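You operate a simulated robot arm through the tools that you are given. There is no shell and no other tool.

You run a simulated two-armed robot. Do the job below in one go: nothing can be reset, and whatever is moved stays where it is left.

JOB
Wash gear 27 on soak, then set it on the teal rack.
Fine: in the parts washer, one run; its drawer is left open.
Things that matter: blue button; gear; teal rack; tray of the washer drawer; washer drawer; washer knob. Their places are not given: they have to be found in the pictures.

It is judged by the outcome, as a careful person would: the job done as asked, and still so three seconds after it is handed in. It fails if anything else is knocked over, pushed out of place, dropped, spilled or broken.

ROBOT AND FRAMES
Two 6-joint arms with two-finger parallel grippers on one trunk that stands fixed in place. Base frame: the origin is at the foot of the trunk, x ahead of it, y to its left, z up; the work surface is at about z = 0.84. Units: m, rad, N and s.
The left shoulder is at [0.28, 0.185, 1.105], the right one opposite. With the tool pointing down near the work surface each hand reaches from about 0.56 to 0.94 m from the base axis, measured 20 degrees to its own side. Payload 1.57 kg a hand.
The tool frame of a hand sits at the grasp point between the pads (the TCP): z along the fingers, y along the line on which they close. The tips reach 0.03 m beyond it. Largest opening 0.08 m; finger width 0.017, thickness 0.012; the body of the gripper, 0.04 by 0.082 m, starts 0.08 m behind the TCP.
Orientation is that of the tool frame in the base frame, as a unit quaternion [x, y, z, w]. With the fingers straight down and closing along the base's y, the tool's x points along the base's -x, its y along +y and its z along -z.

CONTROLS
- The arms move only by the tool arm_command. It takes "left_moves", "right_moves" or both (then of equal length, played together; a hand with none holds still); each is a list of rows, each a list of 7 numbers: the turn, a rotation vector about the tool's x, y, z in units of 45 degrees (1.0 is 45 degrees), then the shift along the tool's x, y, z in units of 300 mm (1.0 is 300 mm), then the finger opening in m, from 0 to 0.08. In form: [[ax, ay, az, x, y, z, claw], ...]. A call has 1 to 20 rows; each row is the pose to reach, as a shift and turn from the pose commanded when the call began, along the tool's axes at that moment. A call with a number of a shift or a turn outside -1 to 1 is refused whole. A row lasts 0.2 s, in which the tool goes at most 0.05 m and 0.15 rad; a call with a longer step from one row to the next is refused whole, and so is a gripper value outside its range. Where a pose cannot be reached the arm comes as near as it can. A force on the tool above 40 N (or 10 N above the force at the start of the call, whichever is more), or a blocked arm, ends the call early, and 0.2 s more pass. The fingers move at their own pace (about 0.153 m/s each) and stop on an object; they squeeze with about 43 N. The grip force told is the motor's: it shows also when the fingers shut on nothing. Time passes only in rows, and 0.2 s behind the last, so rows that repeat a pose let the fingers close. It gives the time, the measured TCP pose, the force on the tool (base axes), the opening and the grip force at its end, in the units of the frame above (readings bear some noise), with the torque about the TCP (base axes, N m) and any sound that the robot's microphone picked up.
- Cameras (640 x 400 px; columns grow to the right, rows downward): "scene" is now at [0.2427, -0.0029, 1.5511]; the picture's right is [-0.04, -1.00, 0.00], its down [-0.68, 0.03, -0.73] and it looks along [0.73, -0.03, -0.69] (base axes); focal length 364 px, centre (320, 200). "left" rides on the left gripper at [0.072, 0.007, -0.122] in its tool frame; the picture's right is [-0.09, 1.00, 0.00], its down [-0.84, -0.08, -0.54] and it looks along [-0.54, -0.05, 0.84] (tool axes); focal length 238 px, centre (320, 200). "right" rides on the right gripper at [0.072, -0.007, -0.122] in its tool frame; the picture's right is [0.09, 1.00, 0.00], its down [-0.84, 0.08, -0.54] and it looks along [-0.54, 0.05, 0.84] (tool axes); focal length 238 px, centre (320, 200).
- capture(camera): a new picture of that camera. The clock stands still meanwhile.
- raise_lower(by): slides the trunk up (or, below 0, down) by that many m; the arms and the scene camera ride with it, the base frame stays. It gives what a move gives, with no picture.
- head_to(pan, tilt): turns the head with the scene camera to pan (to the left, within 1.501 rad either way) and tilt (down, from -0.506 to 1.204), counted from straight ahead of the robot. It gives what a move gives.
- pixel_to_xyz(camera, pixels): there is no depth. For up to 12 entries [column, row, z] of the newest picture of that camera ("zoom" is the newest enlarged one), the place [x, y] in the base frame at which the ray of that pixel passes the height z, good to about 0.003 m. The clock stands still meanwhile.
- close_up(camera, box): a new picture of the part [left, top, right, bottom] of that camera's present view, enlarged. The clock stands still meanwhile.
- job_done(): hands the job in; it is judged then, once.

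Open the grippers and draw the arms clear of the work before you hand the job in, unless the task says otherwise.

The tools are called after "Request:" by a JSON object that holds its "method" and its "body". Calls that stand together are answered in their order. arm_command: Moves the arms, as the interface text tells. Its arguments: {"type":"object","properties":{"left_moves":{"type":"array","items":{"type":"array","items":{"type":"number"}}},"right_moves":{"type":"array","items":{"type":"array","items":{"type":"number"}}}},"required":[]} The other tools are called the same way: raise_lower (by) slides the trunk up or down; head_to (pan, tilt) turns the head that bears the scene camera; capture (camera) takes a picture; pixel_to_xyz (camera, pixels) gives the place at which the rays of pixels pass given heights; close_up (camera, box) takes an enlarged picture of a part of a camera's view; job_done () hands the job in.

At the start:

```text
time: 0.0
left_tcp_pos: [0.5554, 0.2514, 1.1975]
left_orientation: [0.0, 1.0, -0.001, 0.0]
left_ft_force: [0.1, -0.3, -0.1]
left_wrist_torque: [0.0, 0.02, 0.02]
left_finger_gap: 0.08
left_gripper_force: 0.0
right_tcp_pos: [0.5937, -0.2178, 1.2174]
right_orientation: [-0.001, 1.0, 0.0, -0.001]
right_ft_force: [-0.3, -0.2, 0.0]
right_wrist_torque: [0.02, 0.02, 0.04]
right_finger_gap: 0.0798
right_gripper_force: 0.2
trunk travel left (down, up): [-0.8, 0.19]
head pan, tilt: [-0.04, 0.756]
```

scene: 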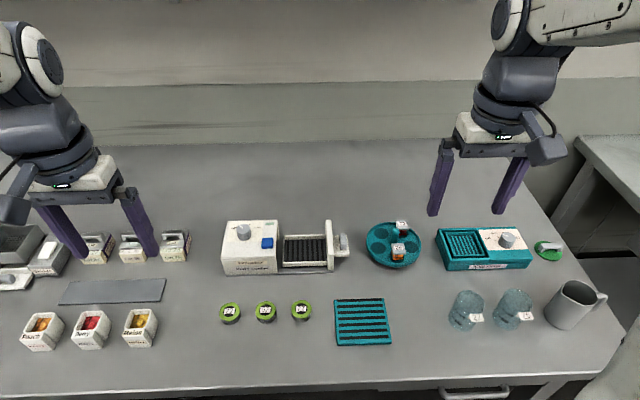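
right: 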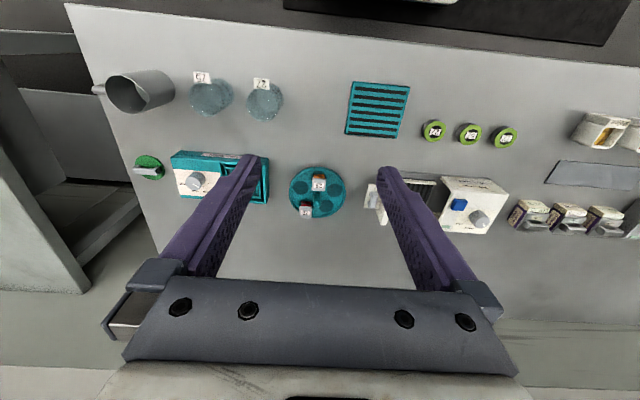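
left: 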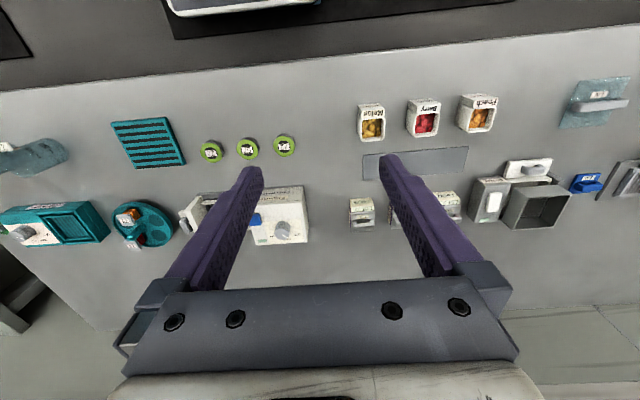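

The scene shows a white machine with a blue button and open drawer near (280,247), three green gears near (230-300,312), and a teal rack near (362,322). I take close-ups of them.

Request:
{"method": "close_up", "body": {"camera": "scene", "box": [200, 205, 360, 305]}}

Request:
{"method": "close_up", "body": {"camera": "scene", "box": [200, 280, 328, 360]}}

Request:
{"method": "close_up", "body": {"camera": "scene", "box": [320, 210, 560, 360]}}

```text
4.00 times, centred on (280, 255) of scene
```

zoom: 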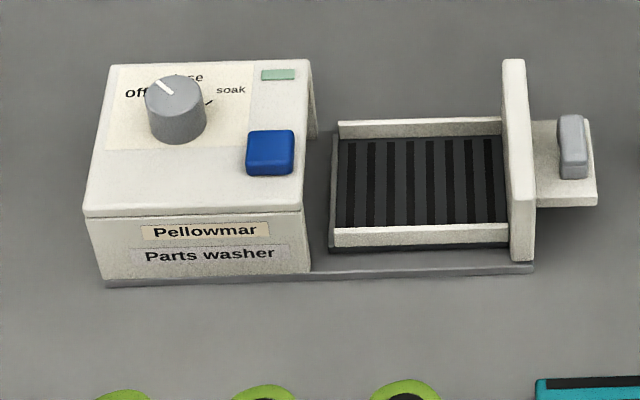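

```text
5.00 times, centred on (264, 320) of scene
```

zoom: 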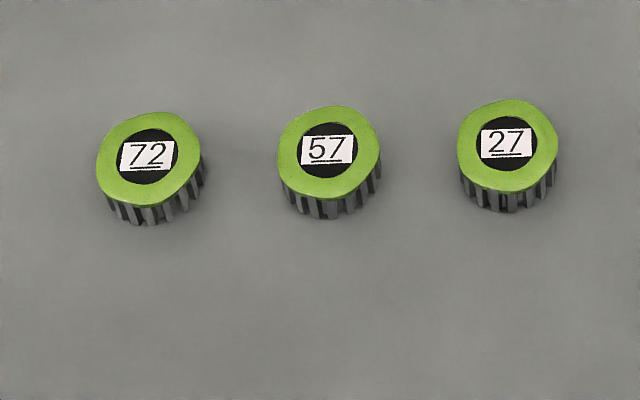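

```text
2.67 times, centred on (440, 285) of scene
```

zoom: 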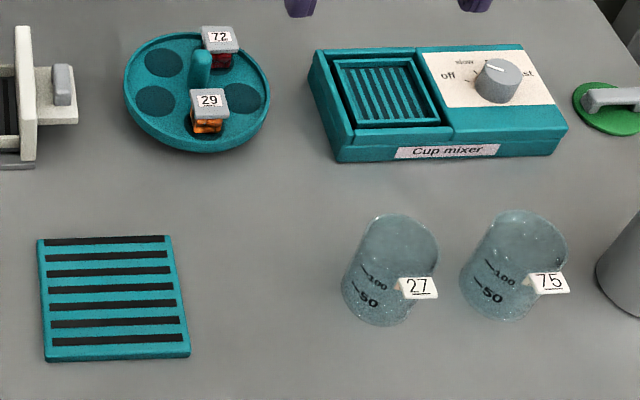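

Gear 27 is the rightmost one (scene about (301,309)); the knob pointer is on "off" and the drawer already stands open. I look up the places of the main points.

Request:
{"method": "pixel_to_xyz", "body": {"camera": "scene", "pixels": [[301.4, 309, 0.86], [301.4, 309, 0.88], [301.6, 320, 0.84], [245, 229, 0.94], [267.5, 242, 0.93], [221, 276, 0.84], [333, 272, 0.84], [362, 322, 0.85], [385, 246, 0.9], [303, 252, 0.88], [343, 241, 0.88], [329, 231, 0.93]]}}

Request:
{"method": "close_up", "body": {"camera": "right", "box": [340, 60, 540, 260]}}

Request:
{"method": "close_up", "body": {"camera": "left", "box": [100, 100, 320, 260]}}

```text
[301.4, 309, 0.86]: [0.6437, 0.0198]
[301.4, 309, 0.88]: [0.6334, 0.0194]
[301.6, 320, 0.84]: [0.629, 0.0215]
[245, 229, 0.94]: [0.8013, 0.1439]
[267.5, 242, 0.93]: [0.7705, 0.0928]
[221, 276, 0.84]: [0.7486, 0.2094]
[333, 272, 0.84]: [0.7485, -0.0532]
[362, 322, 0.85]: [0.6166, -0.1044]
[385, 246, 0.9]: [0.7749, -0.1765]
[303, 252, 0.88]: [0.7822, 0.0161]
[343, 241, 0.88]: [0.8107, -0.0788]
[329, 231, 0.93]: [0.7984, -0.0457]
```

```text
2.00 times, centred on (440, 160) of right
```

zoom: 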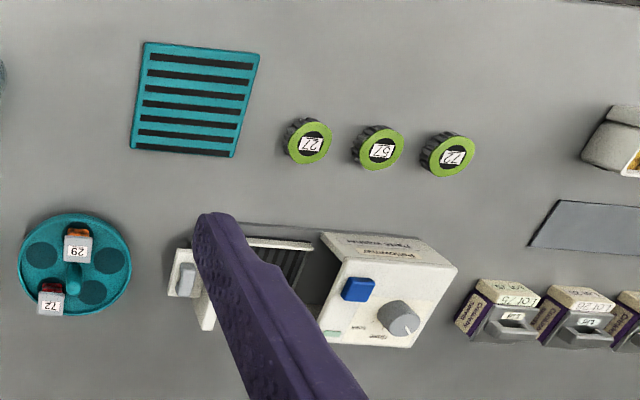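

```text
2.50 times, centred on (210, 180) of left
```

zoom: 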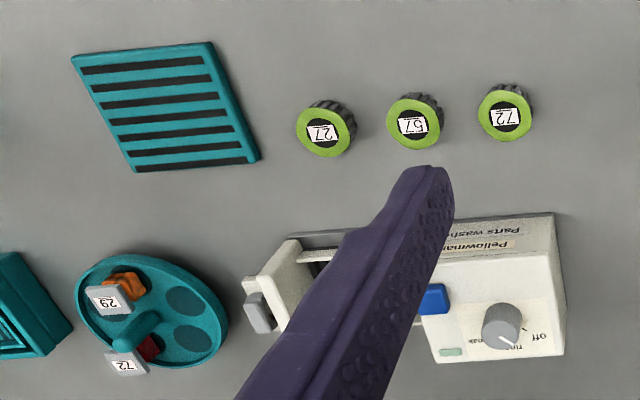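

I triangulate heights by projecting the same points from the left and right wrist cameras.

Request:
{"method": "pixel_to_xyz", "body": {"camera": "left", "pixels": [[229, 152.4, 0.86], [229, 152.4, 0.88], [300.8, 230, 0.94], [300.8, 230, 0.96], [206, 223.5, 0.9], [206, 223.5, 0.88], [161.5, 145, 0.85]]}}

Request:
{"method": "pixel_to_xyz", "body": {"camera": "right", "pixels": [[495.5, 130, 0.86], [495.5, 130, 0.88], [480.5, 219.5, 0.94], [480.5, 219.5, 0.96], [459, 204.5, 0.92], [459, 204.5, 0.94], [378, 110, 0.85], [433, 199.5, 0.88], [370.5, 197.5, 0.9]]}}

```text
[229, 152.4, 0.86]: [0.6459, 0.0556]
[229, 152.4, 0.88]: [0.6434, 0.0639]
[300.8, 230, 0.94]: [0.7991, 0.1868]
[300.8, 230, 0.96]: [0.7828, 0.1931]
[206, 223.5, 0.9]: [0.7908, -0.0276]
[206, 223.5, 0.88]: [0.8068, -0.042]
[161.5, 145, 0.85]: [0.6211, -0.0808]
```

```text
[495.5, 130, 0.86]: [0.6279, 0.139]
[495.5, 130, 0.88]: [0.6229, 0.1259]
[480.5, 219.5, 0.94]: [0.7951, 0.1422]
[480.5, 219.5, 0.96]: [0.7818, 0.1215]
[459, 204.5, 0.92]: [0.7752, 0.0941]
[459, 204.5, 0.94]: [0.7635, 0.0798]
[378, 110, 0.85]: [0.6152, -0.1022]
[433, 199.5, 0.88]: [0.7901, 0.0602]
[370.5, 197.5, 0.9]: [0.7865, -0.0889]
```

The zoom crops were padded, so I redo the pixel conversions with the correct offsets (gear at left (212,152), right (437,130)).

Request:
{"method": "pixel_to_xyz", "body": {"camera": "left", "pixels": [[211, 152.4, 0.86], [211, 152.4, 0.88], [282.8, 230, 0.93], [282.8, 230, 0.95], [185.6, 225, 0.88], [185.6, 225, 0.9], [148, 142, 0.85]]}}

Request:
{"method": "pixel_to_xyz", "body": {"camera": "right", "pixels": [[436, 130.5, 0.86], [436, 130.5, 0.88], [480.5, 217, 0.93], [480.5, 217, 0.95], [459, 204.5, 0.9], [459, 204.5, 0.92], [378, 110, 0.85], [373, 199, 0.88], [373, 199, 0.9]]}}

Request:
{"method": "pixel_to_xyz", "body": {"camera": "scene", "pixels": [[301.4, 309, 0.86], [301.4, 309, 0.88], [245, 229, 0.93], [245, 229, 0.95], [267.5, 242, 0.9], [267.5, 242, 0.92], [343, 241, 0.88], [343, 241, 0.9], [280, 260, 0.9]]}}

```text
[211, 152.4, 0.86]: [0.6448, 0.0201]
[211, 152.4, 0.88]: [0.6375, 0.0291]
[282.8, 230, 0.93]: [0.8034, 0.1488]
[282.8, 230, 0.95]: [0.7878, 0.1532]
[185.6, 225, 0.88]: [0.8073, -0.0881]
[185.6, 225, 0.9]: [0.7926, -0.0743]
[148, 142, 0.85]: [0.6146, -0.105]
```

```text
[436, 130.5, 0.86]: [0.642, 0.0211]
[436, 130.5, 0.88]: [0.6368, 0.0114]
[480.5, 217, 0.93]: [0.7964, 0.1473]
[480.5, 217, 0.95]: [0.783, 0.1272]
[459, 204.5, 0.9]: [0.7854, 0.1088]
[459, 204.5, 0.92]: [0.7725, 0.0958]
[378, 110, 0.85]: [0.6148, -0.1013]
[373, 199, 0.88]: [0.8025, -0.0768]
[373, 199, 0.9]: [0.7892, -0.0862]
```

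```text
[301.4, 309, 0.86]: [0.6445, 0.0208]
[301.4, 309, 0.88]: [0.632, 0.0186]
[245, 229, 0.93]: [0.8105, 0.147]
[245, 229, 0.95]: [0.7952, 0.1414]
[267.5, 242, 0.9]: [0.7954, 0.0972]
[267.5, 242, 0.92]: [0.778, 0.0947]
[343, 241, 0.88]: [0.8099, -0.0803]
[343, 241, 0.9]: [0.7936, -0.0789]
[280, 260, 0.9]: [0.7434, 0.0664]
```

Triangulation puts gear 27's top at about (0.644, 0.020, 0.86), the knob top at (0.803, 0.148, 0.93), the button at (0.775, 0.096, 0.92), the drawer handle at about (0.803, -0.08, 0.885), and the rack at (0.615, -0.103). I bring the right hand in over the gear side for closer pictures.

Request:
{"method": "arm_command", "body": {"right_moves": [[0, 0, 0, 0.0, 0.1, 0.08, 0.08], [0, 0, 0, 0.0, 0.2, 0.16, 0.08], [0, 0, 0, 0.0, 0.3, 0.24, 0.08], [0, 0, 0, 0.0, 0.4, 0.32, 0.08], [0, 0, 0, 0.0, 0.5, 0.4, 0.08], [0, 0, 0, 0.0, 0.6, 0.46, 0.06], [0, 0, 0, 0.0, 0.7, 0.5, 0.06], [0, 0, 0, 0.0, 0.79, 0.54, 0.06]]}}

Request:
{"method": "capture", "body": {"camera": "right"}}

```text
time: 1.8
left_tcp_pos: [0.5551, 0.2521, 1.1963]
left_orientation: [0.001, 1.0, -0.001, 0.0]
left_ft_force: [-0.6, 0.7, -0.4]
left_wrist_torque: [-0.02, -0.02, -0.02]
left_finger_gap: 0.0799
left_gripper_force: 0.0
right_tcp_pos: [0.5941, 0.0193, 1.0561]
right_orientation: [-0.001, 1.0, 0.0, 0.0]
right_ft_force: [-0.3, -0.8, 0.6]
right_wrist_torque: [-0.01, -0.02, 0.0]
right_finger_gap: 0.0598
right_gripper_force: 0.1
trunk travel left (down, up): [-0.8, 0.19]
head pan, tilt: [-0.04, 0.756]
```

```text
taken
```

right: 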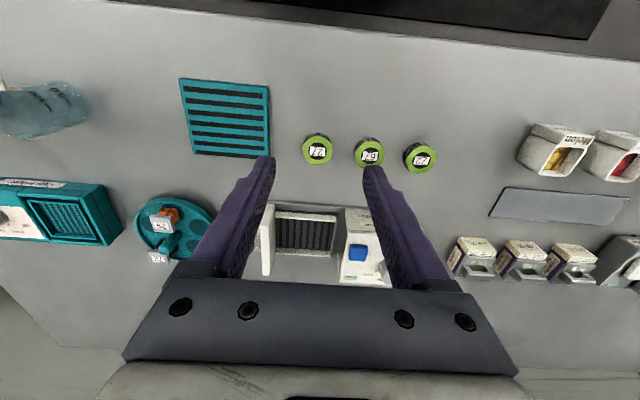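

The right wrist view shows gear 27 at (317,149) and the drawer tray at (305,232). I zoom in on both.

Request:
{"method": "close_up", "body": {"camera": "right", "box": [250, 190, 410, 290]}}

Request:
{"method": "pixel_to_xyz", "body": {"camera": "right", "pixels": [[316.5, 147.5, 0.86], [305, 234, 0.86], [305, 234, 0.88], [265, 244, 0.92], [357, 252, 0.92], [183, 78, 0.85], [268, 86, 0.85], [192, 152, 0.85], [268, 156, 0.85], [371, 149, 0.86]]}}

Request:
{"method": "close_up", "body": {"camera": "right", "box": [250, 110, 410, 210]}}

```text
4.00 times, centred on (330, 240) of right
```

zoom: 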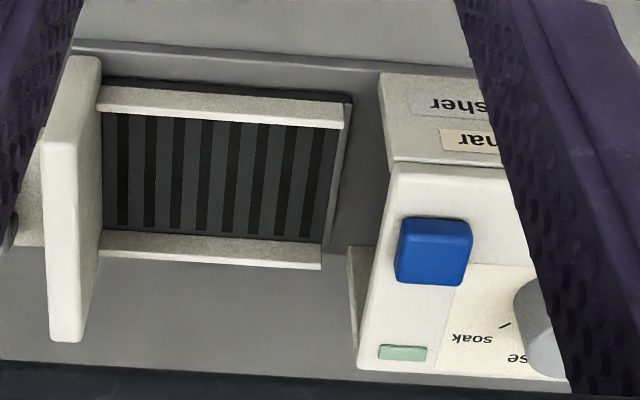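

```text
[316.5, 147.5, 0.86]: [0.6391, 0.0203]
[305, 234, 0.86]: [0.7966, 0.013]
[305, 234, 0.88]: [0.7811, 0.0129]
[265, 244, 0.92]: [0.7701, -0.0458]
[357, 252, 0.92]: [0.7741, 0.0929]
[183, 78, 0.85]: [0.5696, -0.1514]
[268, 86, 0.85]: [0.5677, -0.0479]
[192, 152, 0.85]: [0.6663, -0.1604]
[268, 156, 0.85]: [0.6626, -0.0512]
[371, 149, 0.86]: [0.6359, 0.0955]
```

```text
4.00 times, centred on (330, 160) of right
```

zoom: 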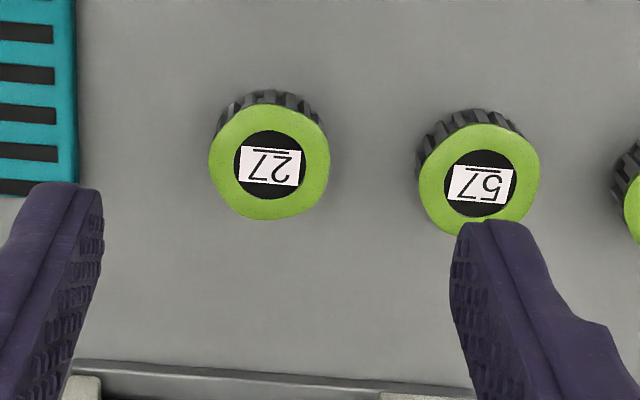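

I project the gear's rim and centre from this zoom to get its size and place.

Request:
{"method": "pixel_to_xyz", "body": {"camera": "zoom", "pixels": [[269, 162, 0.86], [209, 162, 0.86], [329, 162, 0.86], [269, 104, 0.86], [269, 220, 0.86], [478, 181, 0.86], [269, 90, 0.84], [269, 162, 0.87]]}}

Request:
{"method": "close_up", "body": {"camera": "right", "box": [250, 190, 410, 290]}}

Request:
{"method": "pixel_to_xyz", "body": {"camera": "zoom", "pixels": [[105, 115, 0.86], [343, 130, 0.86], [102, 232, 0.86], [323, 243, 0.86], [105, 115, 0.87], [343, 130, 0.87], [102, 232, 0.87], [323, 243, 0.87], [434, 245, 0.92], [85, 60, 0.93], [60, 335, 0.93]]}}

Request:
{"method": "close_up", "body": {"camera": "scene", "box": [200, 205, 360, 305]}}

Request:
{"method": "pixel_to_xyz", "body": {"camera": "zoom", "pixels": [[338, 138, 0.86], [500, 136, 0.86], [333, 228, 0.86], [507, 224, 0.86], [338, 138, 0.87], [500, 136, 0.87], [333, 228, 0.87], [507, 224, 0.87], [512, 62, 0.93], [522, 205, 0.93], [270, 150, 0.92]]}}

```text
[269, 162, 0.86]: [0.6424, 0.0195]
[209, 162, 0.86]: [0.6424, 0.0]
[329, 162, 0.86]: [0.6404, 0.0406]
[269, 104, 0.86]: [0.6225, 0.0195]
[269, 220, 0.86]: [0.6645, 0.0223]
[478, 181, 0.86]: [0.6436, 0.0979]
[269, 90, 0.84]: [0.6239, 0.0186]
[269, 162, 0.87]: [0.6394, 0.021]
```

```text
4.00 times, centred on (330, 240) of right
```

zoom: 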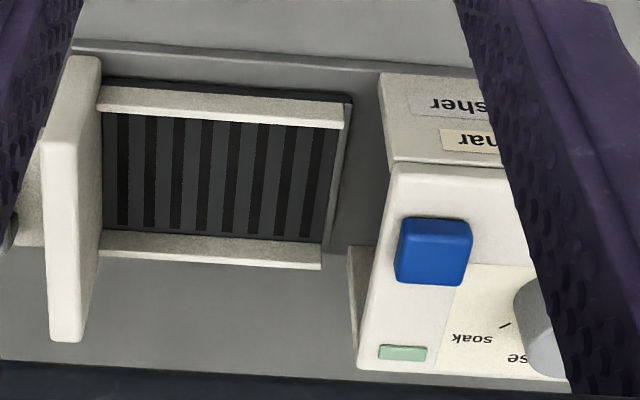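

```text
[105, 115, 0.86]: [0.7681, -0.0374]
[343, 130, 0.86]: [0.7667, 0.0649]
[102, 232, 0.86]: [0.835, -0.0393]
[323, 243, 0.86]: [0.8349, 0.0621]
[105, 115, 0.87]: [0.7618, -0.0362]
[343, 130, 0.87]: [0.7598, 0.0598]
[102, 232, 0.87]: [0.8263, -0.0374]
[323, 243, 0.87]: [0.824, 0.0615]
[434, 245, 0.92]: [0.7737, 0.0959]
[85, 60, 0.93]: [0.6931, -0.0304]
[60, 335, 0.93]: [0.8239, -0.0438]
```

```text
4.00 times, centred on (280, 255) of scene
```

zoom: 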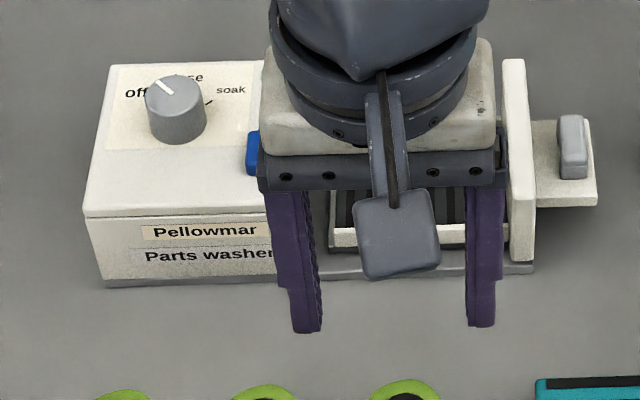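

```text
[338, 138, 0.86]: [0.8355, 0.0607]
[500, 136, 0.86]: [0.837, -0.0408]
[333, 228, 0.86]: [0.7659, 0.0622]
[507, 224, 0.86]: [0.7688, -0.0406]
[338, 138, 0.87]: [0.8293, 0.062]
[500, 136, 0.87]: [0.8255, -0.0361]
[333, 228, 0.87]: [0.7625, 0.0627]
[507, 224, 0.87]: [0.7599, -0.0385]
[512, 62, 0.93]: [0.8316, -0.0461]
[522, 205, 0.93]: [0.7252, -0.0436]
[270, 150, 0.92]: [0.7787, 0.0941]
```

The gear is about 0.041 across, centred at (0.643, 0.020), top about 0.86; the tray floor is near z 0.86 with its centre at (0.801, 0.011). I move over the gear and descend to just above the table.

Request:
{"method": "arm_command", "body": {"right_moves": [[0, 0, 0, -0.08, 0.002, 0.1, 0.062], [0, 0, 0, -0.162, 0.004, 0.2, 0.062], [0, 0, 0, -0.162, 0.004, 0.3, 0.062], [0, 0, 0, -0.162, 0.004, 0.4, 0.062], [0, 0, 0, -0.162, 0.004, 0.46, 0.062], [0, 0, 0, -0.162, 0.004, 0.52, 0.062], [0, 0, 0, -0.162, 0.004, 0.56, 0.062], [0, 0, 0, -0.162, 0.004, 0.56, 0.062]]}}

Request:
{"method": "capture", "body": {"camera": "right"}}

Request:
{"method": "capture", "body": {"camera": "scene"}}

```text
time: 3.6
left_tcp_pos: [0.5555, 0.2504, 1.1966]
left_orientation: [-0.001, 1.0, 0.0, 0.0]
left_ft_force: [-0.5, -0.5, 1.0]
left_wrist_torque: [0.0, 0.0, -0.03]
left_finger_gap: 0.0801
left_gripper_force: 0.1
right_tcp_pos: [0.6426, 0.0198, 0.8884]
right_orientation: [-0.002, 1.0, 0.0, 0.0]
right_ft_force: [0.3, 0.7, 0.3]
right_wrist_torque: [-0.04, -0.03, 0.01]
right_finger_gap: 0.062
right_gripper_force: 0.1
trunk travel left (down, up): [-0.8, 0.19]
head pan, tilt: [-0.04, 0.756]
```

```text
taken
```

right: 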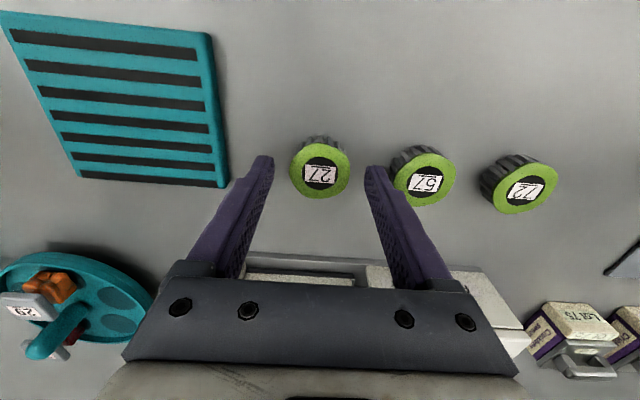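

```text
taken
```

scene: 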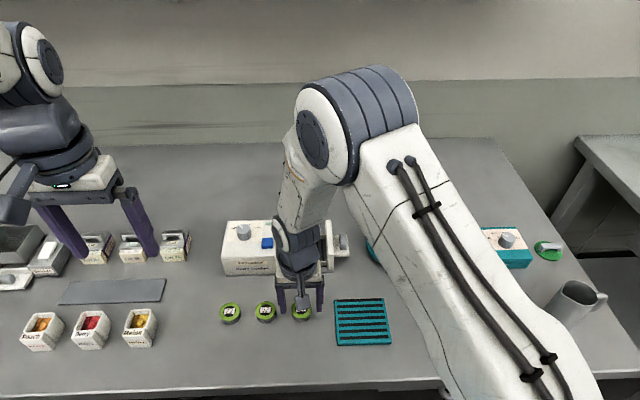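

Fingertips at (265,160) and (373,168) straddle gear 27, centred at (320,168). I check the gear's centre against the TCP before going down the last 13 mm.

Request:
{"method": "pixel_to_xyz", "body": {"camera": "right", "pixels": [[320, 169.5, 0.86], [290, 170, 0.86], [350, 170, 0.86], [320, 143, 0.86], [320, 196, 0.86], [265, 160, 0.858], [373, 168, 0.858]]}}

```text
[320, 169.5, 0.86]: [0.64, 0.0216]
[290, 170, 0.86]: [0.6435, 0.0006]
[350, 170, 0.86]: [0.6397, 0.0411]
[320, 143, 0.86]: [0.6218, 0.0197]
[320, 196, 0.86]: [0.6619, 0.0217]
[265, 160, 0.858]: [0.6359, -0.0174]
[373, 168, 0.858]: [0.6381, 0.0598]
```

Gear centre (0.641, 0.0205) matches the TCP at (0.6426, 0.0198). I descend 13 mm and close the fingers.

Request:
{"method": "arm_command", "body": {"right_moves": [[0, 0, 0, 0, 0, 0.02, 0.062], [0, 0, 0, 0, 0, 0.043, 0.062], [0, 0, 0, 0, 0, 0.043, 0.05], [0, 0, 0, 0, 0, 0.043, 0.03], [0, 0, 0, 0, 0, 0.043, 0.03], [0, 0, 0, 0, 0, 0.043, 0.03]]}}

```text
time: 5.0
left_tcp_pos: [0.556, 0.2513, 1.1964]
left_orientation: [0.0, 1.0, 0.0, 0.0]
left_ft_force: [0.3, 0.6, -0.5]
left_wrist_torque: [0.0, 0.05, -0.03]
left_finger_gap: 0.0801
left_gripper_force: 0.0
right_tcp_pos: [0.6426, 0.0182, 0.8758]
right_orientation: [0.0, 1.0, 0.0, 0.0]
right_ft_force: [0.0, -1.0, 2.2]
right_wrist_torque: [-0.06, 0.02, 0.0]
right_finger_gap: 0.0406
right_gripper_force: 43.4
trunk travel left (down, up): [-0.8, 0.19]
head pan, tilt: [-0.04, 0.756]
```

The gear is held (gap 0.0406, grip 43 N). I lift it straight up, then carry it over the tray centre.

Request:
{"method": "arm_command", "body": {"right_moves": [[0, 0, 0, 0, 0, -0.1, 0.03], [0, 0, 0, 0, 0, -0.23, 0.03], [0, 0, 0, 0, 0, -0.36, 0.03], [0, 0, 0, -0.1, -0.01, -0.43, 0.03], [0, 0, 0, -0.22, -0.015, -0.43, 0.03], [0, 0, 0, -0.34, -0.02, -0.43, 0.03], [0, 0, 0, -0.44, -0.028, -0.43, 0.03], [0, 0, 0, -0.524, -0.028, -0.43, 0.03], [0, 0, 0, -0.524, -0.028, -0.43, 0.03]]}}

Request:
{"method": "capture", "body": {"camera": "right"}}

Request:
{"method": "capture", "body": {"camera": "scene"}}

Request:
{"method": "capture", "body": {"camera": "left"}}

```text
time: 7.0
left_tcp_pos: [0.5548, 0.2496, 1.197]
left_orientation: [0.0, 1.0, 0.0, 0.0]
left_ft_force: [-0.5, 0.9, 0.8]
left_wrist_torque: [0.01, 0.03, 0.0]
left_finger_gap: 0.0799
left_gripper_force: 0.1
right_tcp_pos: [0.797, 0.0095, 1.0033]
right_orientation: [-0.001, 1.0, 0.0, -0.001]
right_ft_force: [0.8, 0.7, -1.8]
right_wrist_torque: [-0.01, -0.03, 0.03]
right_finger_gap: 0.0408
right_gripper_force: 42.5
trunk travel left (down, up): [-0.8, 0.19]
head pan, tilt: [-0.04, 0.756]
```

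```text
taken
```

right: 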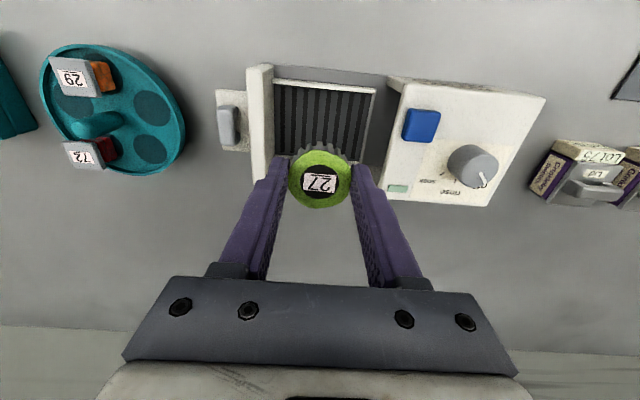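

```text
taken
```

scene: 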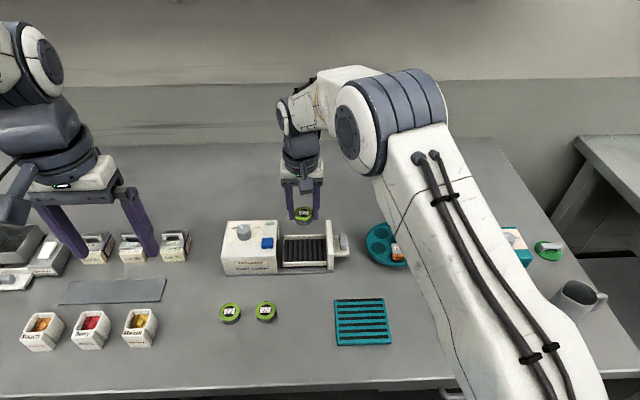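

```text
taken
```

left: 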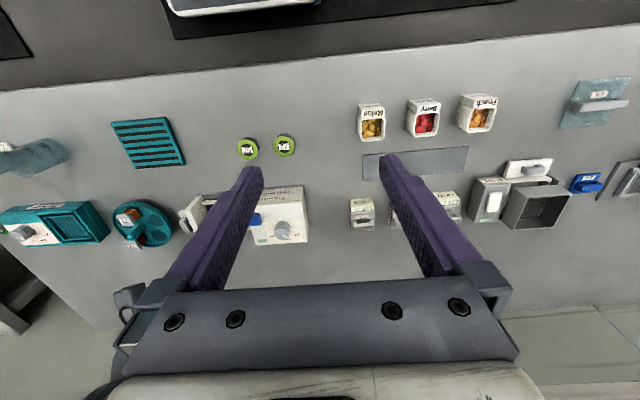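

The right view now shows the whole tray and the handle post. I zoom to refine the positions of tray, handle, panel, button and knob.

Request:
{"method": "close_up", "body": {"camera": "right", "box": [210, 50, 400, 200]}}

Request:
{"method": "pixel_to_xyz", "body": {"camera": "right", "pixels": [[276, 84, 0.86], [376, 94, 0.86], [274, 153, 0.86], [365, 162, 0.86], [421, 125, 0.92], [474, 164, 0.93], [228, 125, 0.88], [228, 125, 0.9], [260, 70, 0.93], [258, 180, 0.93]]}}

Request:
{"method": "close_up", "body": {"camera": "right", "box": [380, 70, 560, 220]}}

```text
2.67 times, centred on (305, 125) of right
```

zoom: 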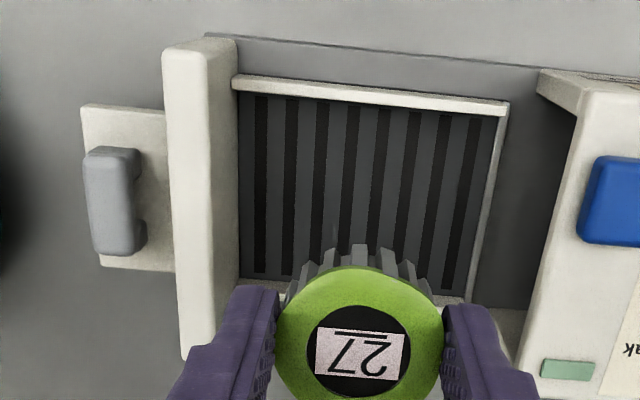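

```text
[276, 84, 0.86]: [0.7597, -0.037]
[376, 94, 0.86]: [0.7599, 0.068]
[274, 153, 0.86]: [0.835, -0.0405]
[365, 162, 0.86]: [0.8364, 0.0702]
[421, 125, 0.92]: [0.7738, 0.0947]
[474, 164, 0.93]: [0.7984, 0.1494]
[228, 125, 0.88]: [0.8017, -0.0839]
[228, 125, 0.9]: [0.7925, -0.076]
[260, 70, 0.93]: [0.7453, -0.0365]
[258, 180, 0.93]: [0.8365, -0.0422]
```

```text
2.67 times, centred on (470, 145) of right
```

zoom: 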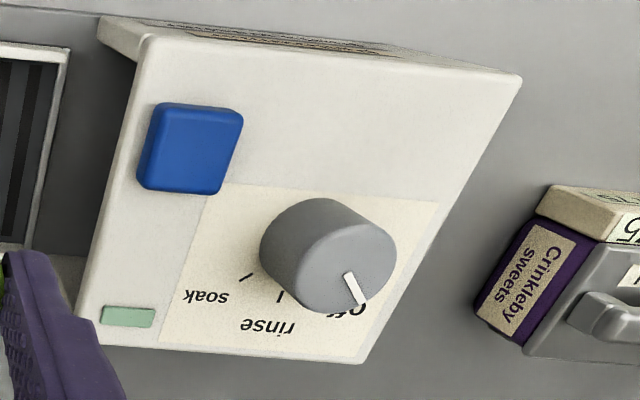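

Tray measures x 0.760–0.836, y −0.04–0.066, so the gear is centred over it. I lower it to just above the expected floor.

Request:
{"method": "arm_command", "body": {"right_moves": [[0, 0, 0, 0, 0.01, 0.1, 0.03], [0, 0, 0, 0, 0.01, 0.2, 0.03], [0, 0, 0, 0, 0.01, 0.27, 0.03], [0, 0, 0, 0, 0.01, 0.31, 0.03], [0, 0, 0, 0, 0.01, 0.335, 0.03], [0, 0, 0, 0, 0.01, 0.335, 0.03]]}}

Request:
{"method": "capture", "body": {"camera": "right"}}

Request:
{"method": "close_up", "body": {"camera": "scene", "box": [200, 205, 360, 305]}}

```text
time: 8.4
left_tcp_pos: [0.556, 0.2511, 1.1967]
left_orientation: [0.0, 1.0, 0.0, 0.0]
left_ft_force: [-0.6, 0.5, -0.1]
left_wrist_torque: [0.03, 0.01, -0.01]
left_finger_gap: 0.0801
left_gripper_force: 0.0
right_tcp_pos: [0.7995, 0.0149, 0.9028]
right_orientation: [-0.001, 1.0, 0.001, 0.0]
right_ft_force: [-0.5, 0.9, -1.3]
right_wrist_torque: [-0.05, 0.0, 0.01]
right_finger_gap: 0.0406
right_gripper_force: 43.0
trunk travel left (down, up): [-0.8, 0.19]
head pan, tilt: [-0.04, 0.756]
```

```text
taken
```

right: 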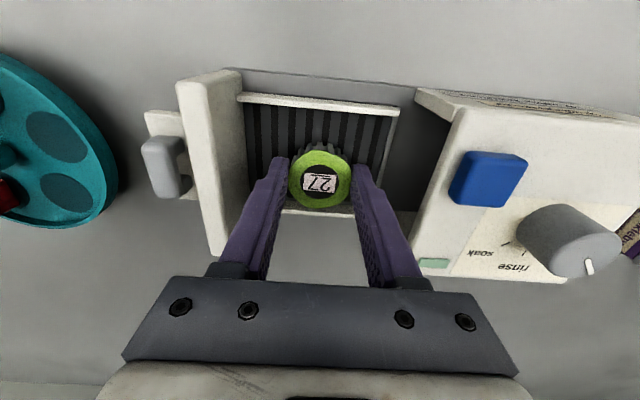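

```text
4.00 times, centred on (280, 255) of scene
```

zoom: 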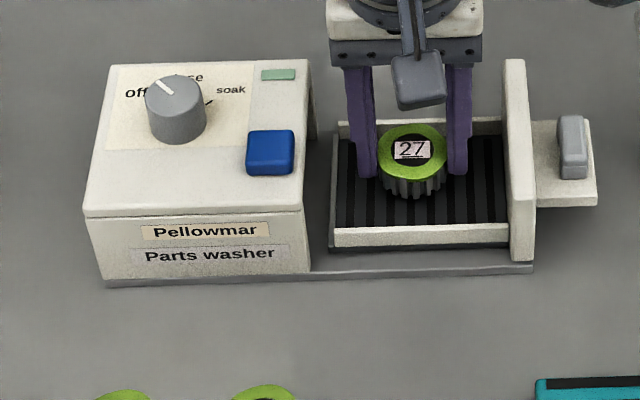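

The gear is inside the tray, a little above the floor. I lower it in small steps watching the force.

Request:
{"method": "arm_command", "body": {"right_moves": [[0, 0, 0, 0, 0, 0.01, 0.03], [0, 0, 0, 0, 0, 0.02, 0.03], [0, 0, 0, 0, 0, 0.02, 0.03]]}}

```text
time: 9.2
left_tcp_pos: [0.5542, 0.2519, 1.1956]
left_orientation: [0.0, 1.0, 0.0, 0.0]
left_ft_force: [0.5, 1.2, -0.3]
left_wrist_torque: [-0.01, 0.03, 0.04]
left_finger_gap: 0.08
left_gripper_force: 0.0
right_tcp_pos: [0.8007, 0.0149, 0.897]
right_orientation: [0.001, 1.0, 0.001, 0.0]
right_ft_force: [-0.3, 0.2, -1.2]
right_wrist_torque: [-0.02, -0.01, 0.01]
right_finger_gap: 0.0405
right_gripper_force: 42.9
trunk travel left (down, up): [-0.8, 0.19]
head pan, tilt: [-0.04, 0.756]
```

No contact yet (force −1.2 N is the gear's weight). I continue down in 2 mm steps.

Request:
{"method": "arm_command", "body": {"right_moves": [[0, 0, 0, 0, 0, 0.007, 0.03], [0, 0, 0, 0, 0, 0.013, 0.03], [0, 0, 0, 0, 0, 0.013, 0.03]]}}

Request:
{"method": "close_up", "body": {"camera": "scene", "box": [200, 205, 360, 305]}}

```text
time: 10.0
left_tcp_pos: [0.5549, 0.2504, 1.1972]
left_orientation: [-0.001, 1.0, 0.0, 0.0]
left_ft_force: [-0.1, 0.4, 0.1]
left_wrist_torque: [-0.02, -0.02, 0.03]
left_finger_gap: 0.0801
left_gripper_force: 0.0
right_tcp_pos: [0.799, 0.0151, 0.8939]
right_orientation: [0.0, 1.0, -0.001, 0.0]
right_ft_force: [-0.3, 0.0, -1.1]
right_wrist_torque: [0.0, 0.0, -0.01]
right_finger_gap: 0.0409
right_gripper_force: 42.8
trunk travel left (down, up): [-0.8, 0.19]
head pan, tilt: [-0.04, 0.756]
```

```text
4.00 times, centred on (280, 255) of scene
```

zoom: 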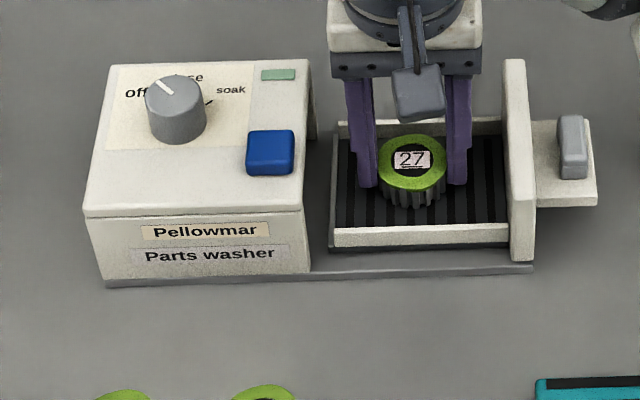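

Still no contact; I keep going down another 8 mm in small steps (the floor stops it gently if reached).

Request:
{"method": "arm_command", "body": {"right_moves": [[0, 0, 0, 0, 0, 0.006, 0.03], [0, 0, 0, 0, 0, 0.012, 0.03], [0, 0, 0, 0, 0, 0.012, 0.03]]}}

```text
time: 10.8
left_tcp_pos: [0.5539, 0.2506, 1.1976]
left_orientation: [0.0, 1.0, 0.0, 0.0]
left_ft_force: [0.5, 0.1, -0.8]
left_wrist_torque: [-0.01, 0.04, 0.01]
left_finger_gap: 0.0801
left_gripper_force: 0.0
right_tcp_pos: [0.8005, 0.015, 0.8929]
right_orientation: [-0.001, 1.0, 0.001, 0.002]
right_ft_force: [-2.4, -0.1, 17.3]
right_wrist_torque: [-0.04, 0.23, 0.0]
right_finger_gap: 0.0408
right_gripper_force: 42.5
trunk travel left (down, up): [-0.8, 0.19]
head pan, tilt: [-0.04, 0.756]
```

The gear touches the floor (17 N up). I ease back 3 mm, open to 0.058 and rise clear.

Request:
{"method": "arm_command", "body": {"right_moves": [[0, 0, 0, 0, 0, -0.009, 0.03], [0, 0, 0, 0, 0, -0.009, 0.045], [0, 0, 0, 0, 0, -0.009, 0.056], [0, 0, 0, 0, 0, -0.009, 0.056], [0, 0, 0, 0, 0, -0.06, 0.056], [0, 0, 0, 0, 0, -0.16, 0.056], [0, 0, 0, 0, 0, -0.3, 0.056], [0, 0, 0, 0, 0, -0.42, 0.056], [0, 0, 0, 0, 0, -0.42, 0.056]]}}

Request:
{"method": "capture", "body": {"camera": "right"}}

Request:
{"method": "close_up", "body": {"camera": "scene", "box": [200, 205, 360, 305]}}

```text
time: 12.8
left_tcp_pos: [0.5557, 0.2503, 1.1962]
left_orientation: [0.0, 1.0, 0.0, 0.0]
left_ft_force: [0.3, -0.4, 0.1]
left_wrist_torque: [0.05, -0.02, -0.02]
left_finger_gap: 0.0801
left_gripper_force: 0.1
right_tcp_pos: [0.7985, 0.016, 1.0166]
right_orientation: [-0.001, 1.0, 0.0, 0.0]
right_ft_force: [-0.6, -0.1, -0.4]
right_wrist_torque: [0.01, -0.01, 0.0]
right_finger_gap: 0.0561
right_gripper_force: 0.0
trunk travel left (down, up): [-0.8, 0.19]
head pan, tilt: [-0.04, 0.756]
```

```text
taken
```

right: 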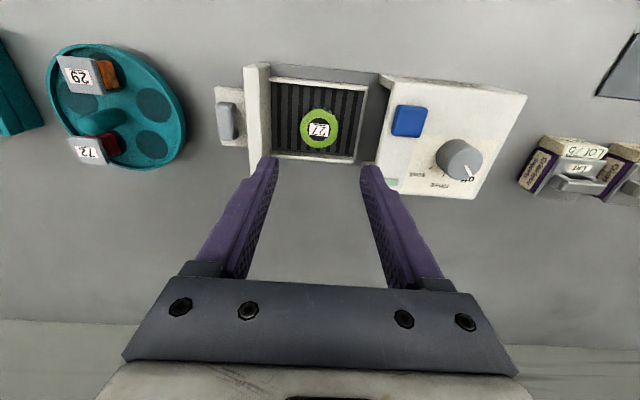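

```text
4.00 times, centred on (280, 255) of scene
```

zoom: 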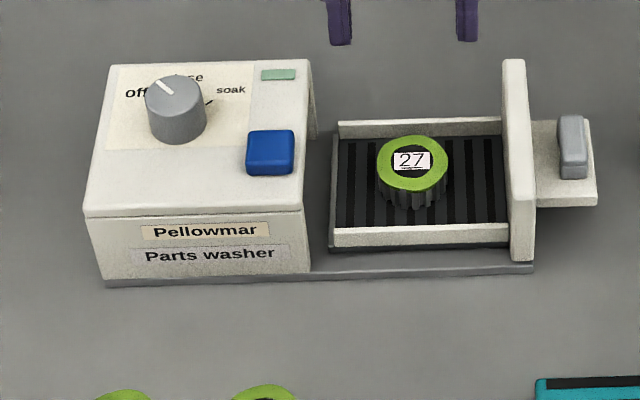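

Gear 27 sits flat in the tray. I move the right hand toward the handle side, staying high, to measure the handle bar and its clearance to the teal turntable.

Request:
{"method": "arm_command", "body": {"right_moves": [[0, 0, 0, 0.05, -0.1, 0, 0.056], [0, 0, 0, 0.1, -0.22, 0, 0.056], [0, 0, 0, 0.14, -0.33, 0, 0.056], [0, 0, 0, 0.14, -0.33, 0, 0.056]]}}

Request:
{"method": "capture", "body": {"camera": "right"}}

Request:
{"method": "close_up", "body": {"camera": "right", "box": [220, 80, 420, 205]}}

```text
time: 13.8
left_tcp_pos: [0.5543, 0.2505, 1.1972]
left_orientation: [-0.001, 1.0, 0.0, 0.0]
left_ft_force: [0.3, 0.1, -0.1]
left_wrist_torque: [0.01, 0.01, 0.02]
left_finger_gap: 0.0802
left_gripper_force: 0.0
right_tcp_pos: [0.7557, -0.0848, 1.0157]
right_orientation: [-0.001, 1.0, 0.0, -0.001]
right_ft_force: [-0.2, -0.7, 0.9]
right_wrist_torque: [0.0, -0.02, 0.0]
right_finger_gap: 0.0559
right_gripper_force: 0.0
trunk travel left (down, up): [-0.8, 0.19]
head pan, tilt: [-0.04, 0.756]
```

```text
taken
```

right: 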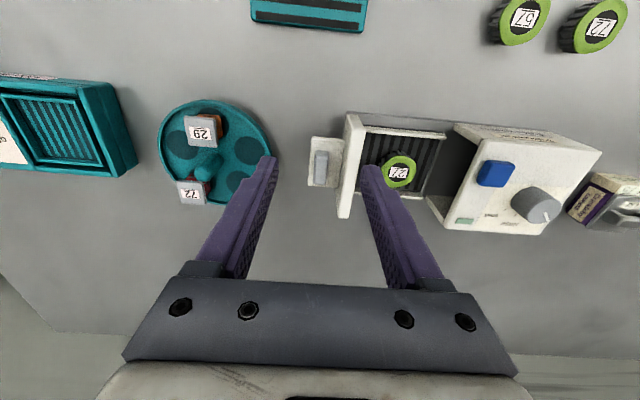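

```text
3.20 times, centred on (320, 142) of right
```

zoom: 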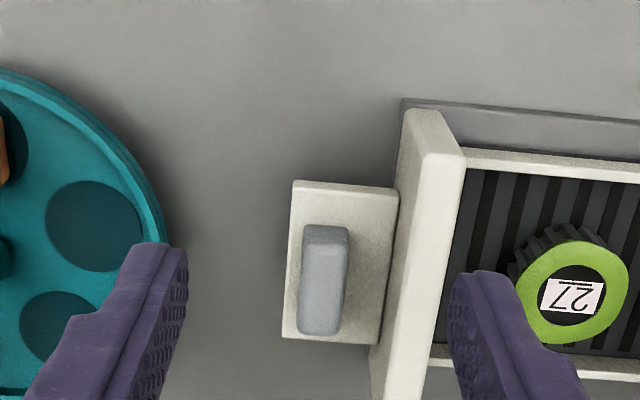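

The handle is a gray fin elongated along x standing on a small plate. I zoom in more from both cameras to fix its heights.

Request:
{"method": "close_up", "body": {"camera": "scene", "box": [316, 215, 364, 245]}}

Request:
{"method": "pixel_to_xyz", "body": {"camera": "scene", "pixels": [[343, 235, 0.89], [343, 235, 0.9], [343, 235, 0.91], [343, 235, 0.88]]}}

Request:
{"method": "close_up", "body": {"camera": "right", "box": [296, 125, 360, 165]}}

Request:
{"method": "close_up", "body": {"camera": "left", "box": [160, 185, 240, 235]}}

```text
13.33 times, centred on (340, 230) of scene
```

zoom: 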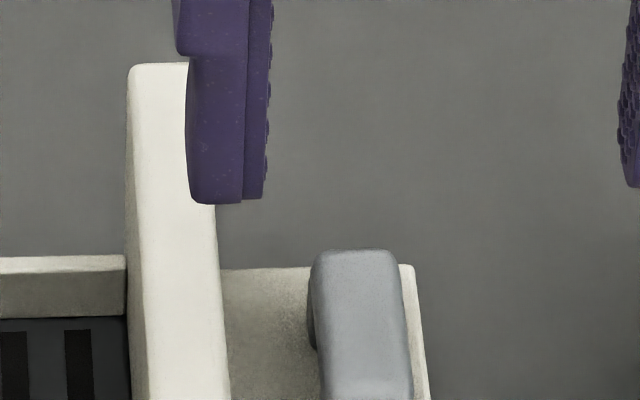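

```text
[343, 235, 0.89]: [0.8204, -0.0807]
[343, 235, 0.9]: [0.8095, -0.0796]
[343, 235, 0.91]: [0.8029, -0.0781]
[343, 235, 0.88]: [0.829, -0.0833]
```

```text
10.00 times, centred on (328, 145) of right
```

zoom: 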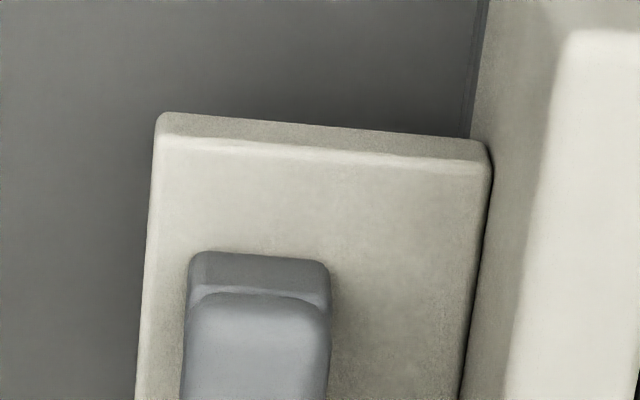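

```text
8.00 times, centred on (200, 210) of left
```

zoom: 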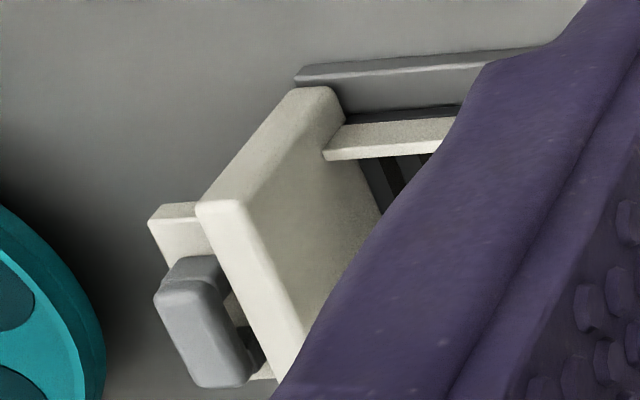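

I project the fin's near and far top edges from all three cameras to find their height.

Request:
{"method": "pixel_to_xyz", "body": {"camera": "right", "pixels": [[321.5, 154.5, 0.89], [321.5, 154.5, 0.9], [321.5, 154.5, 0.91], [320, 184, 0.89], [320, 184, 0.9], [320, 184, 0.91], [328, 139, 0.86], [328, 139, 0.87], [328, 139, 0.88], [362, 120, 0.93], [344, 214, 0.93]]}}

Request:
{"method": "pixel_to_xyz", "body": {"camera": "left", "pixels": [[184, 221, 0.89], [184, 221, 0.9], [184, 221, 0.91], [186.9, 232.9, 0.89], [186.9, 232.9, 0.9], [186.9, 232.9, 0.91]]}}

Request:
{"method": "pixel_to_xyz", "body": {"camera": "scene", "pixels": [[342.6, 233.8, 0.89], [342.6, 233.8, 0.9], [342.6, 233.8, 0.91], [331, 235.3, 0.87], [331, 235.3, 0.88]]}}

Request:
{"method": "close_up", "body": {"camera": "scene", "box": [316, 228, 364, 258]}}

```text
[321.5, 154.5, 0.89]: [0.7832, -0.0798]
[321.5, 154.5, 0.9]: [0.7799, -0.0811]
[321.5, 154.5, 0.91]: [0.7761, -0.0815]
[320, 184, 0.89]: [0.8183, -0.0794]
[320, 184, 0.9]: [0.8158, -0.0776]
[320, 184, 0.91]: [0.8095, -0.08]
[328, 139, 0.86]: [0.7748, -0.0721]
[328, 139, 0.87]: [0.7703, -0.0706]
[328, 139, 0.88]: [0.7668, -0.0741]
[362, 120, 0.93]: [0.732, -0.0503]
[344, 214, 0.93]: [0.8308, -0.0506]
```

```text
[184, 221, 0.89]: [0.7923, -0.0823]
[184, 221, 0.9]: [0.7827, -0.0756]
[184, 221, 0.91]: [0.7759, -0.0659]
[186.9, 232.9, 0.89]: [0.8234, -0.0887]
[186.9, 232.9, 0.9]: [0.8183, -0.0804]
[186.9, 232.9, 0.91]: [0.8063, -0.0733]
```

```text
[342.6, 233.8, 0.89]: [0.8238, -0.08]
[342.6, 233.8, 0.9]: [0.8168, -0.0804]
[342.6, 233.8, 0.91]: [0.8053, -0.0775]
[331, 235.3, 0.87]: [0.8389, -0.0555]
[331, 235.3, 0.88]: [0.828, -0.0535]
```

```text
13.33 times, centred on (340, 243) of scene
```

zoom: 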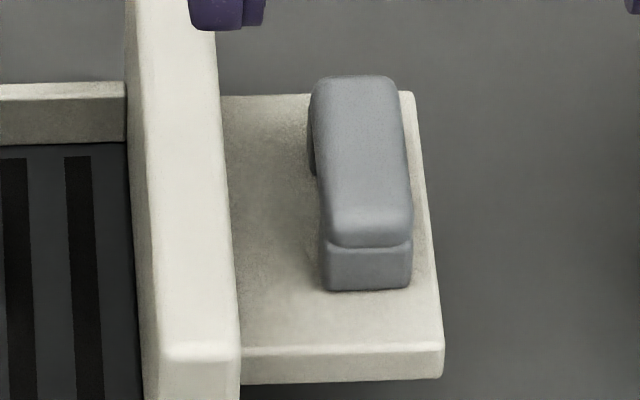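

The fin spans x 0.780–0.816 at y ≈ −0.080, top z ≈ 0.90, with its plate at about 0.885. I'll grip it across its ends, so I turn the right hand 90° about its axis (first 45°) at safe height.

Request:
{"method": "arm_command", "body": {"right_moves": [[0, 0, -0.17, 0, 0, -0.03, 0.064], [0, 0, -0.34, 0, 0, -0.06, 0.064], [0, 0, -0.51, 0, 0, -0.06, 0.064], [0, 0, -0.68, 0, 0, -0.06, 0.064], [0, 0, -0.85, 0, 0, -0.06, 0.064], [0, 0, -1.0, 0, 0, -0.06, 0.064], [0, 0, -1.0, 0, 0, -0.06, 0.064]]}}

Request:
{"method": "arm_command", "body": {"right_moves": [[0, 0, -0.17, 0, 0, 0, 0.064], [0, 0, -0.34, 0, 0, 0, 0.064], [0, 0, -0.51, 0, 0, 0, 0.064], [0, 0, -0.68, 0, 0, 0, 0.064], [0, 0, -0.85, 0, 0, 0, 0.064], [0, 0, -1.0, 0, 0, 0, 0.064], [0, 0, -1.0, 0, 0, 0, 0.064]]}}

Request:
{"method": "capture", "body": {"camera": "right"}}

Request:
{"method": "capture", "body": {"camera": "scene"}}

```text
time: 15.4
left_tcp_pos: [0.555, 0.2504, 1.1967]
left_orientation: [0.001, 1.0, 0.0, 0.0]
left_ft_force: [-0.4, 0.3, -0.1]
left_wrist_torque: [0.03, 0.02, 0.04]
left_finger_gap: 0.0799
left_gripper_force: 0.0
right_tcp_pos: [0.7585, -0.0849, 1.0335]
right_orientation: [-0.384, 0.923, 0.0, 0.0]
right_ft_force: [0.6, -1.2, -0.5]
right_wrist_torque: [-0.03, 0.0, 0.0]
right_finger_gap: 0.064
right_gripper_force: 0.0
trunk travel left (down, up): [-0.8, 0.19]
head pan, tilt: [-0.04, 0.756]
```

```text
time: 17.0
left_tcp_pos: [0.5559, 0.2513, 1.1971]
left_orientation: [-0.001, 1.0, 0.0, 0.001]
left_ft_force: [-0.2, -0.1, -0.3]
left_wrist_torque: [0.01, 0.02, 0.01]
left_finger_gap: 0.0801
left_gripper_force: 0.0
right_tcp_pos: [0.7573, -0.0847, 1.0335]
right_orientation: [0.708, -0.706, 0.0, 0.0]
right_ft_force: [-0.6, -0.2, 0.2]
right_wrist_torque: [-0.01, 0.01, -0.01]
right_finger_gap: 0.0641
right_gripper_force: 0.1
trunk travel left (down, up): [-0.8, 0.19]
head pan, tilt: [-0.04, 0.756]
```

```text
taken
```

right: 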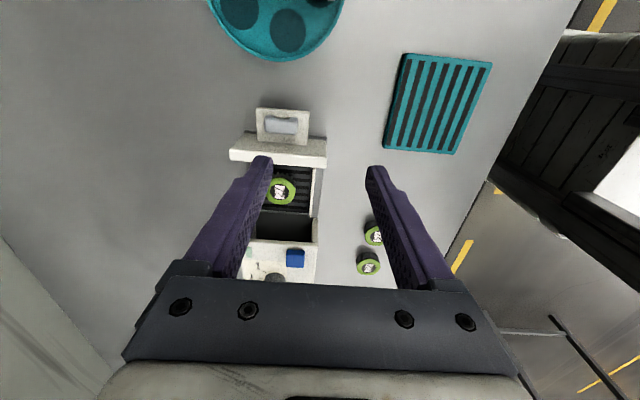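

```text
taken
```

scene: 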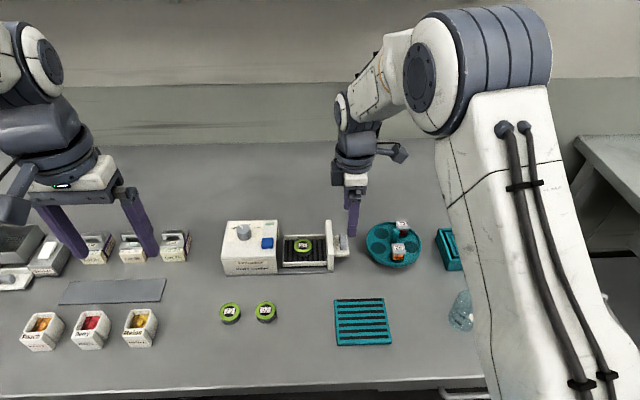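

The hand is turned: tool x is now base −y, tool y is base −x. In the wrist view the fin is at (281,126); I check it at z 0.90.

Request:
{"method": "close_up", "body": {"camera": "right", "box": [220, 90, 348, 170]}}

Request:
{"method": "pixel_to_xyz", "body": {"camera": "right", "pixels": [[281, 126, 0.9], [267, 126, 0.9], [297, 126, 0.9], [281, 118, 0.9], [281, 134, 0.9]]}}

```text
5.00 times, centred on (284, 130) of right
```

zoom: 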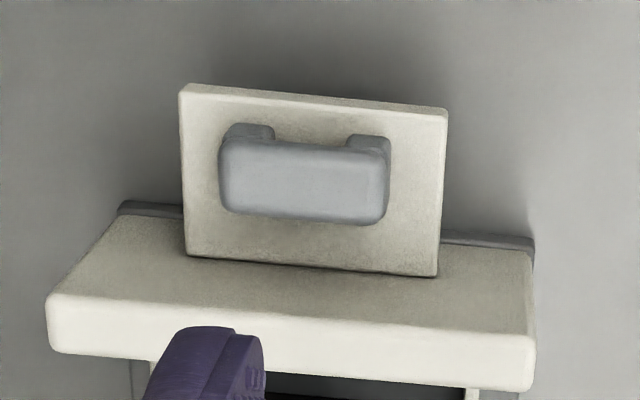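

```text
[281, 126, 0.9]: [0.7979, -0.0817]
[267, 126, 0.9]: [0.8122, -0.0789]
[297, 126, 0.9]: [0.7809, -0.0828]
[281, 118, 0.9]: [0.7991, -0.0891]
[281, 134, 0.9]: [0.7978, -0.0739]
```

Fin centre confirmed at (0.798, −0.081). I move over it and descend with the fingers open 0.064, tips to about z 0.888.

Request:
{"method": "arm_command", "body": {"right_moves": [[0, 0, 0, -0.007, -0.07, 0, 0.064], [0, 0, 0, -0.014, -0.136, 0, 0.064], [0, 0, 0, -0.014, -0.136, 0.1, 0.064], [0, 0, 0, -0.014, -0.136, 0.2, 0.064], [0, 0, 0, -0.014, -0.136, 0.28, 0.064], [0, 0, 0, -0.014, -0.136, 0.34, 0.064], [0, 0, 0, -0.014, -0.136, 0.365, 0.064], [0, 0, 0, -0.014, -0.136, 0.383, 0.064], [0, 0, 0, -0.014, -0.136, 0.383, 0.064]]}}

Request:
{"method": "capture", "body": {"camera": "right"}}

Request:
{"method": "close_up", "body": {"camera": "scene", "box": [284, 205, 412, 285]}}

```text
time: 19.0
left_tcp_pos: [0.5547, 0.2508, 1.1977]
left_orientation: [-0.001, 1.0, 0.0, 0.0]
left_ft_force: [0.1, -0.3, 0.5]
left_wrist_torque: [0.0, 0.01, 0.0]
left_finger_gap: 0.0799
left_gripper_force: 0.0
right_tcp_pos: [0.7959, -0.0799, 0.9175]
right_orientation: [0.707, -0.707, 0.0, 0.0]
right_ft_force: [0.3, 0.4, 0.2]
right_wrist_torque: [0.04, 0.02, -0.03]
right_finger_gap: 0.0641
right_gripper_force: 0.1
trunk travel left (down, up): [-0.8, 0.19]
head pan, tilt: [-0.04, 0.756]
```

```text
taken
```

right: 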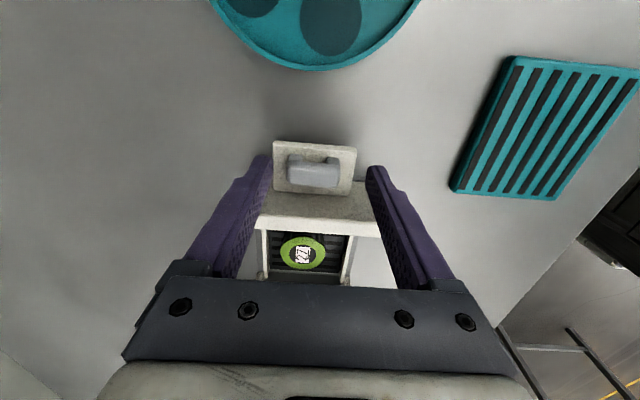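

```text
5.00 times, centred on (348, 245) of scene
```

zoom: 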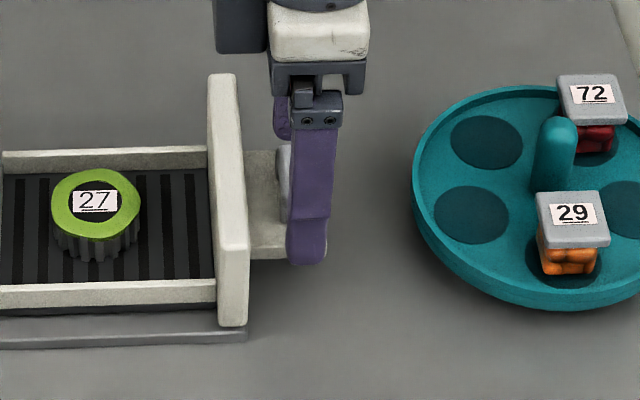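

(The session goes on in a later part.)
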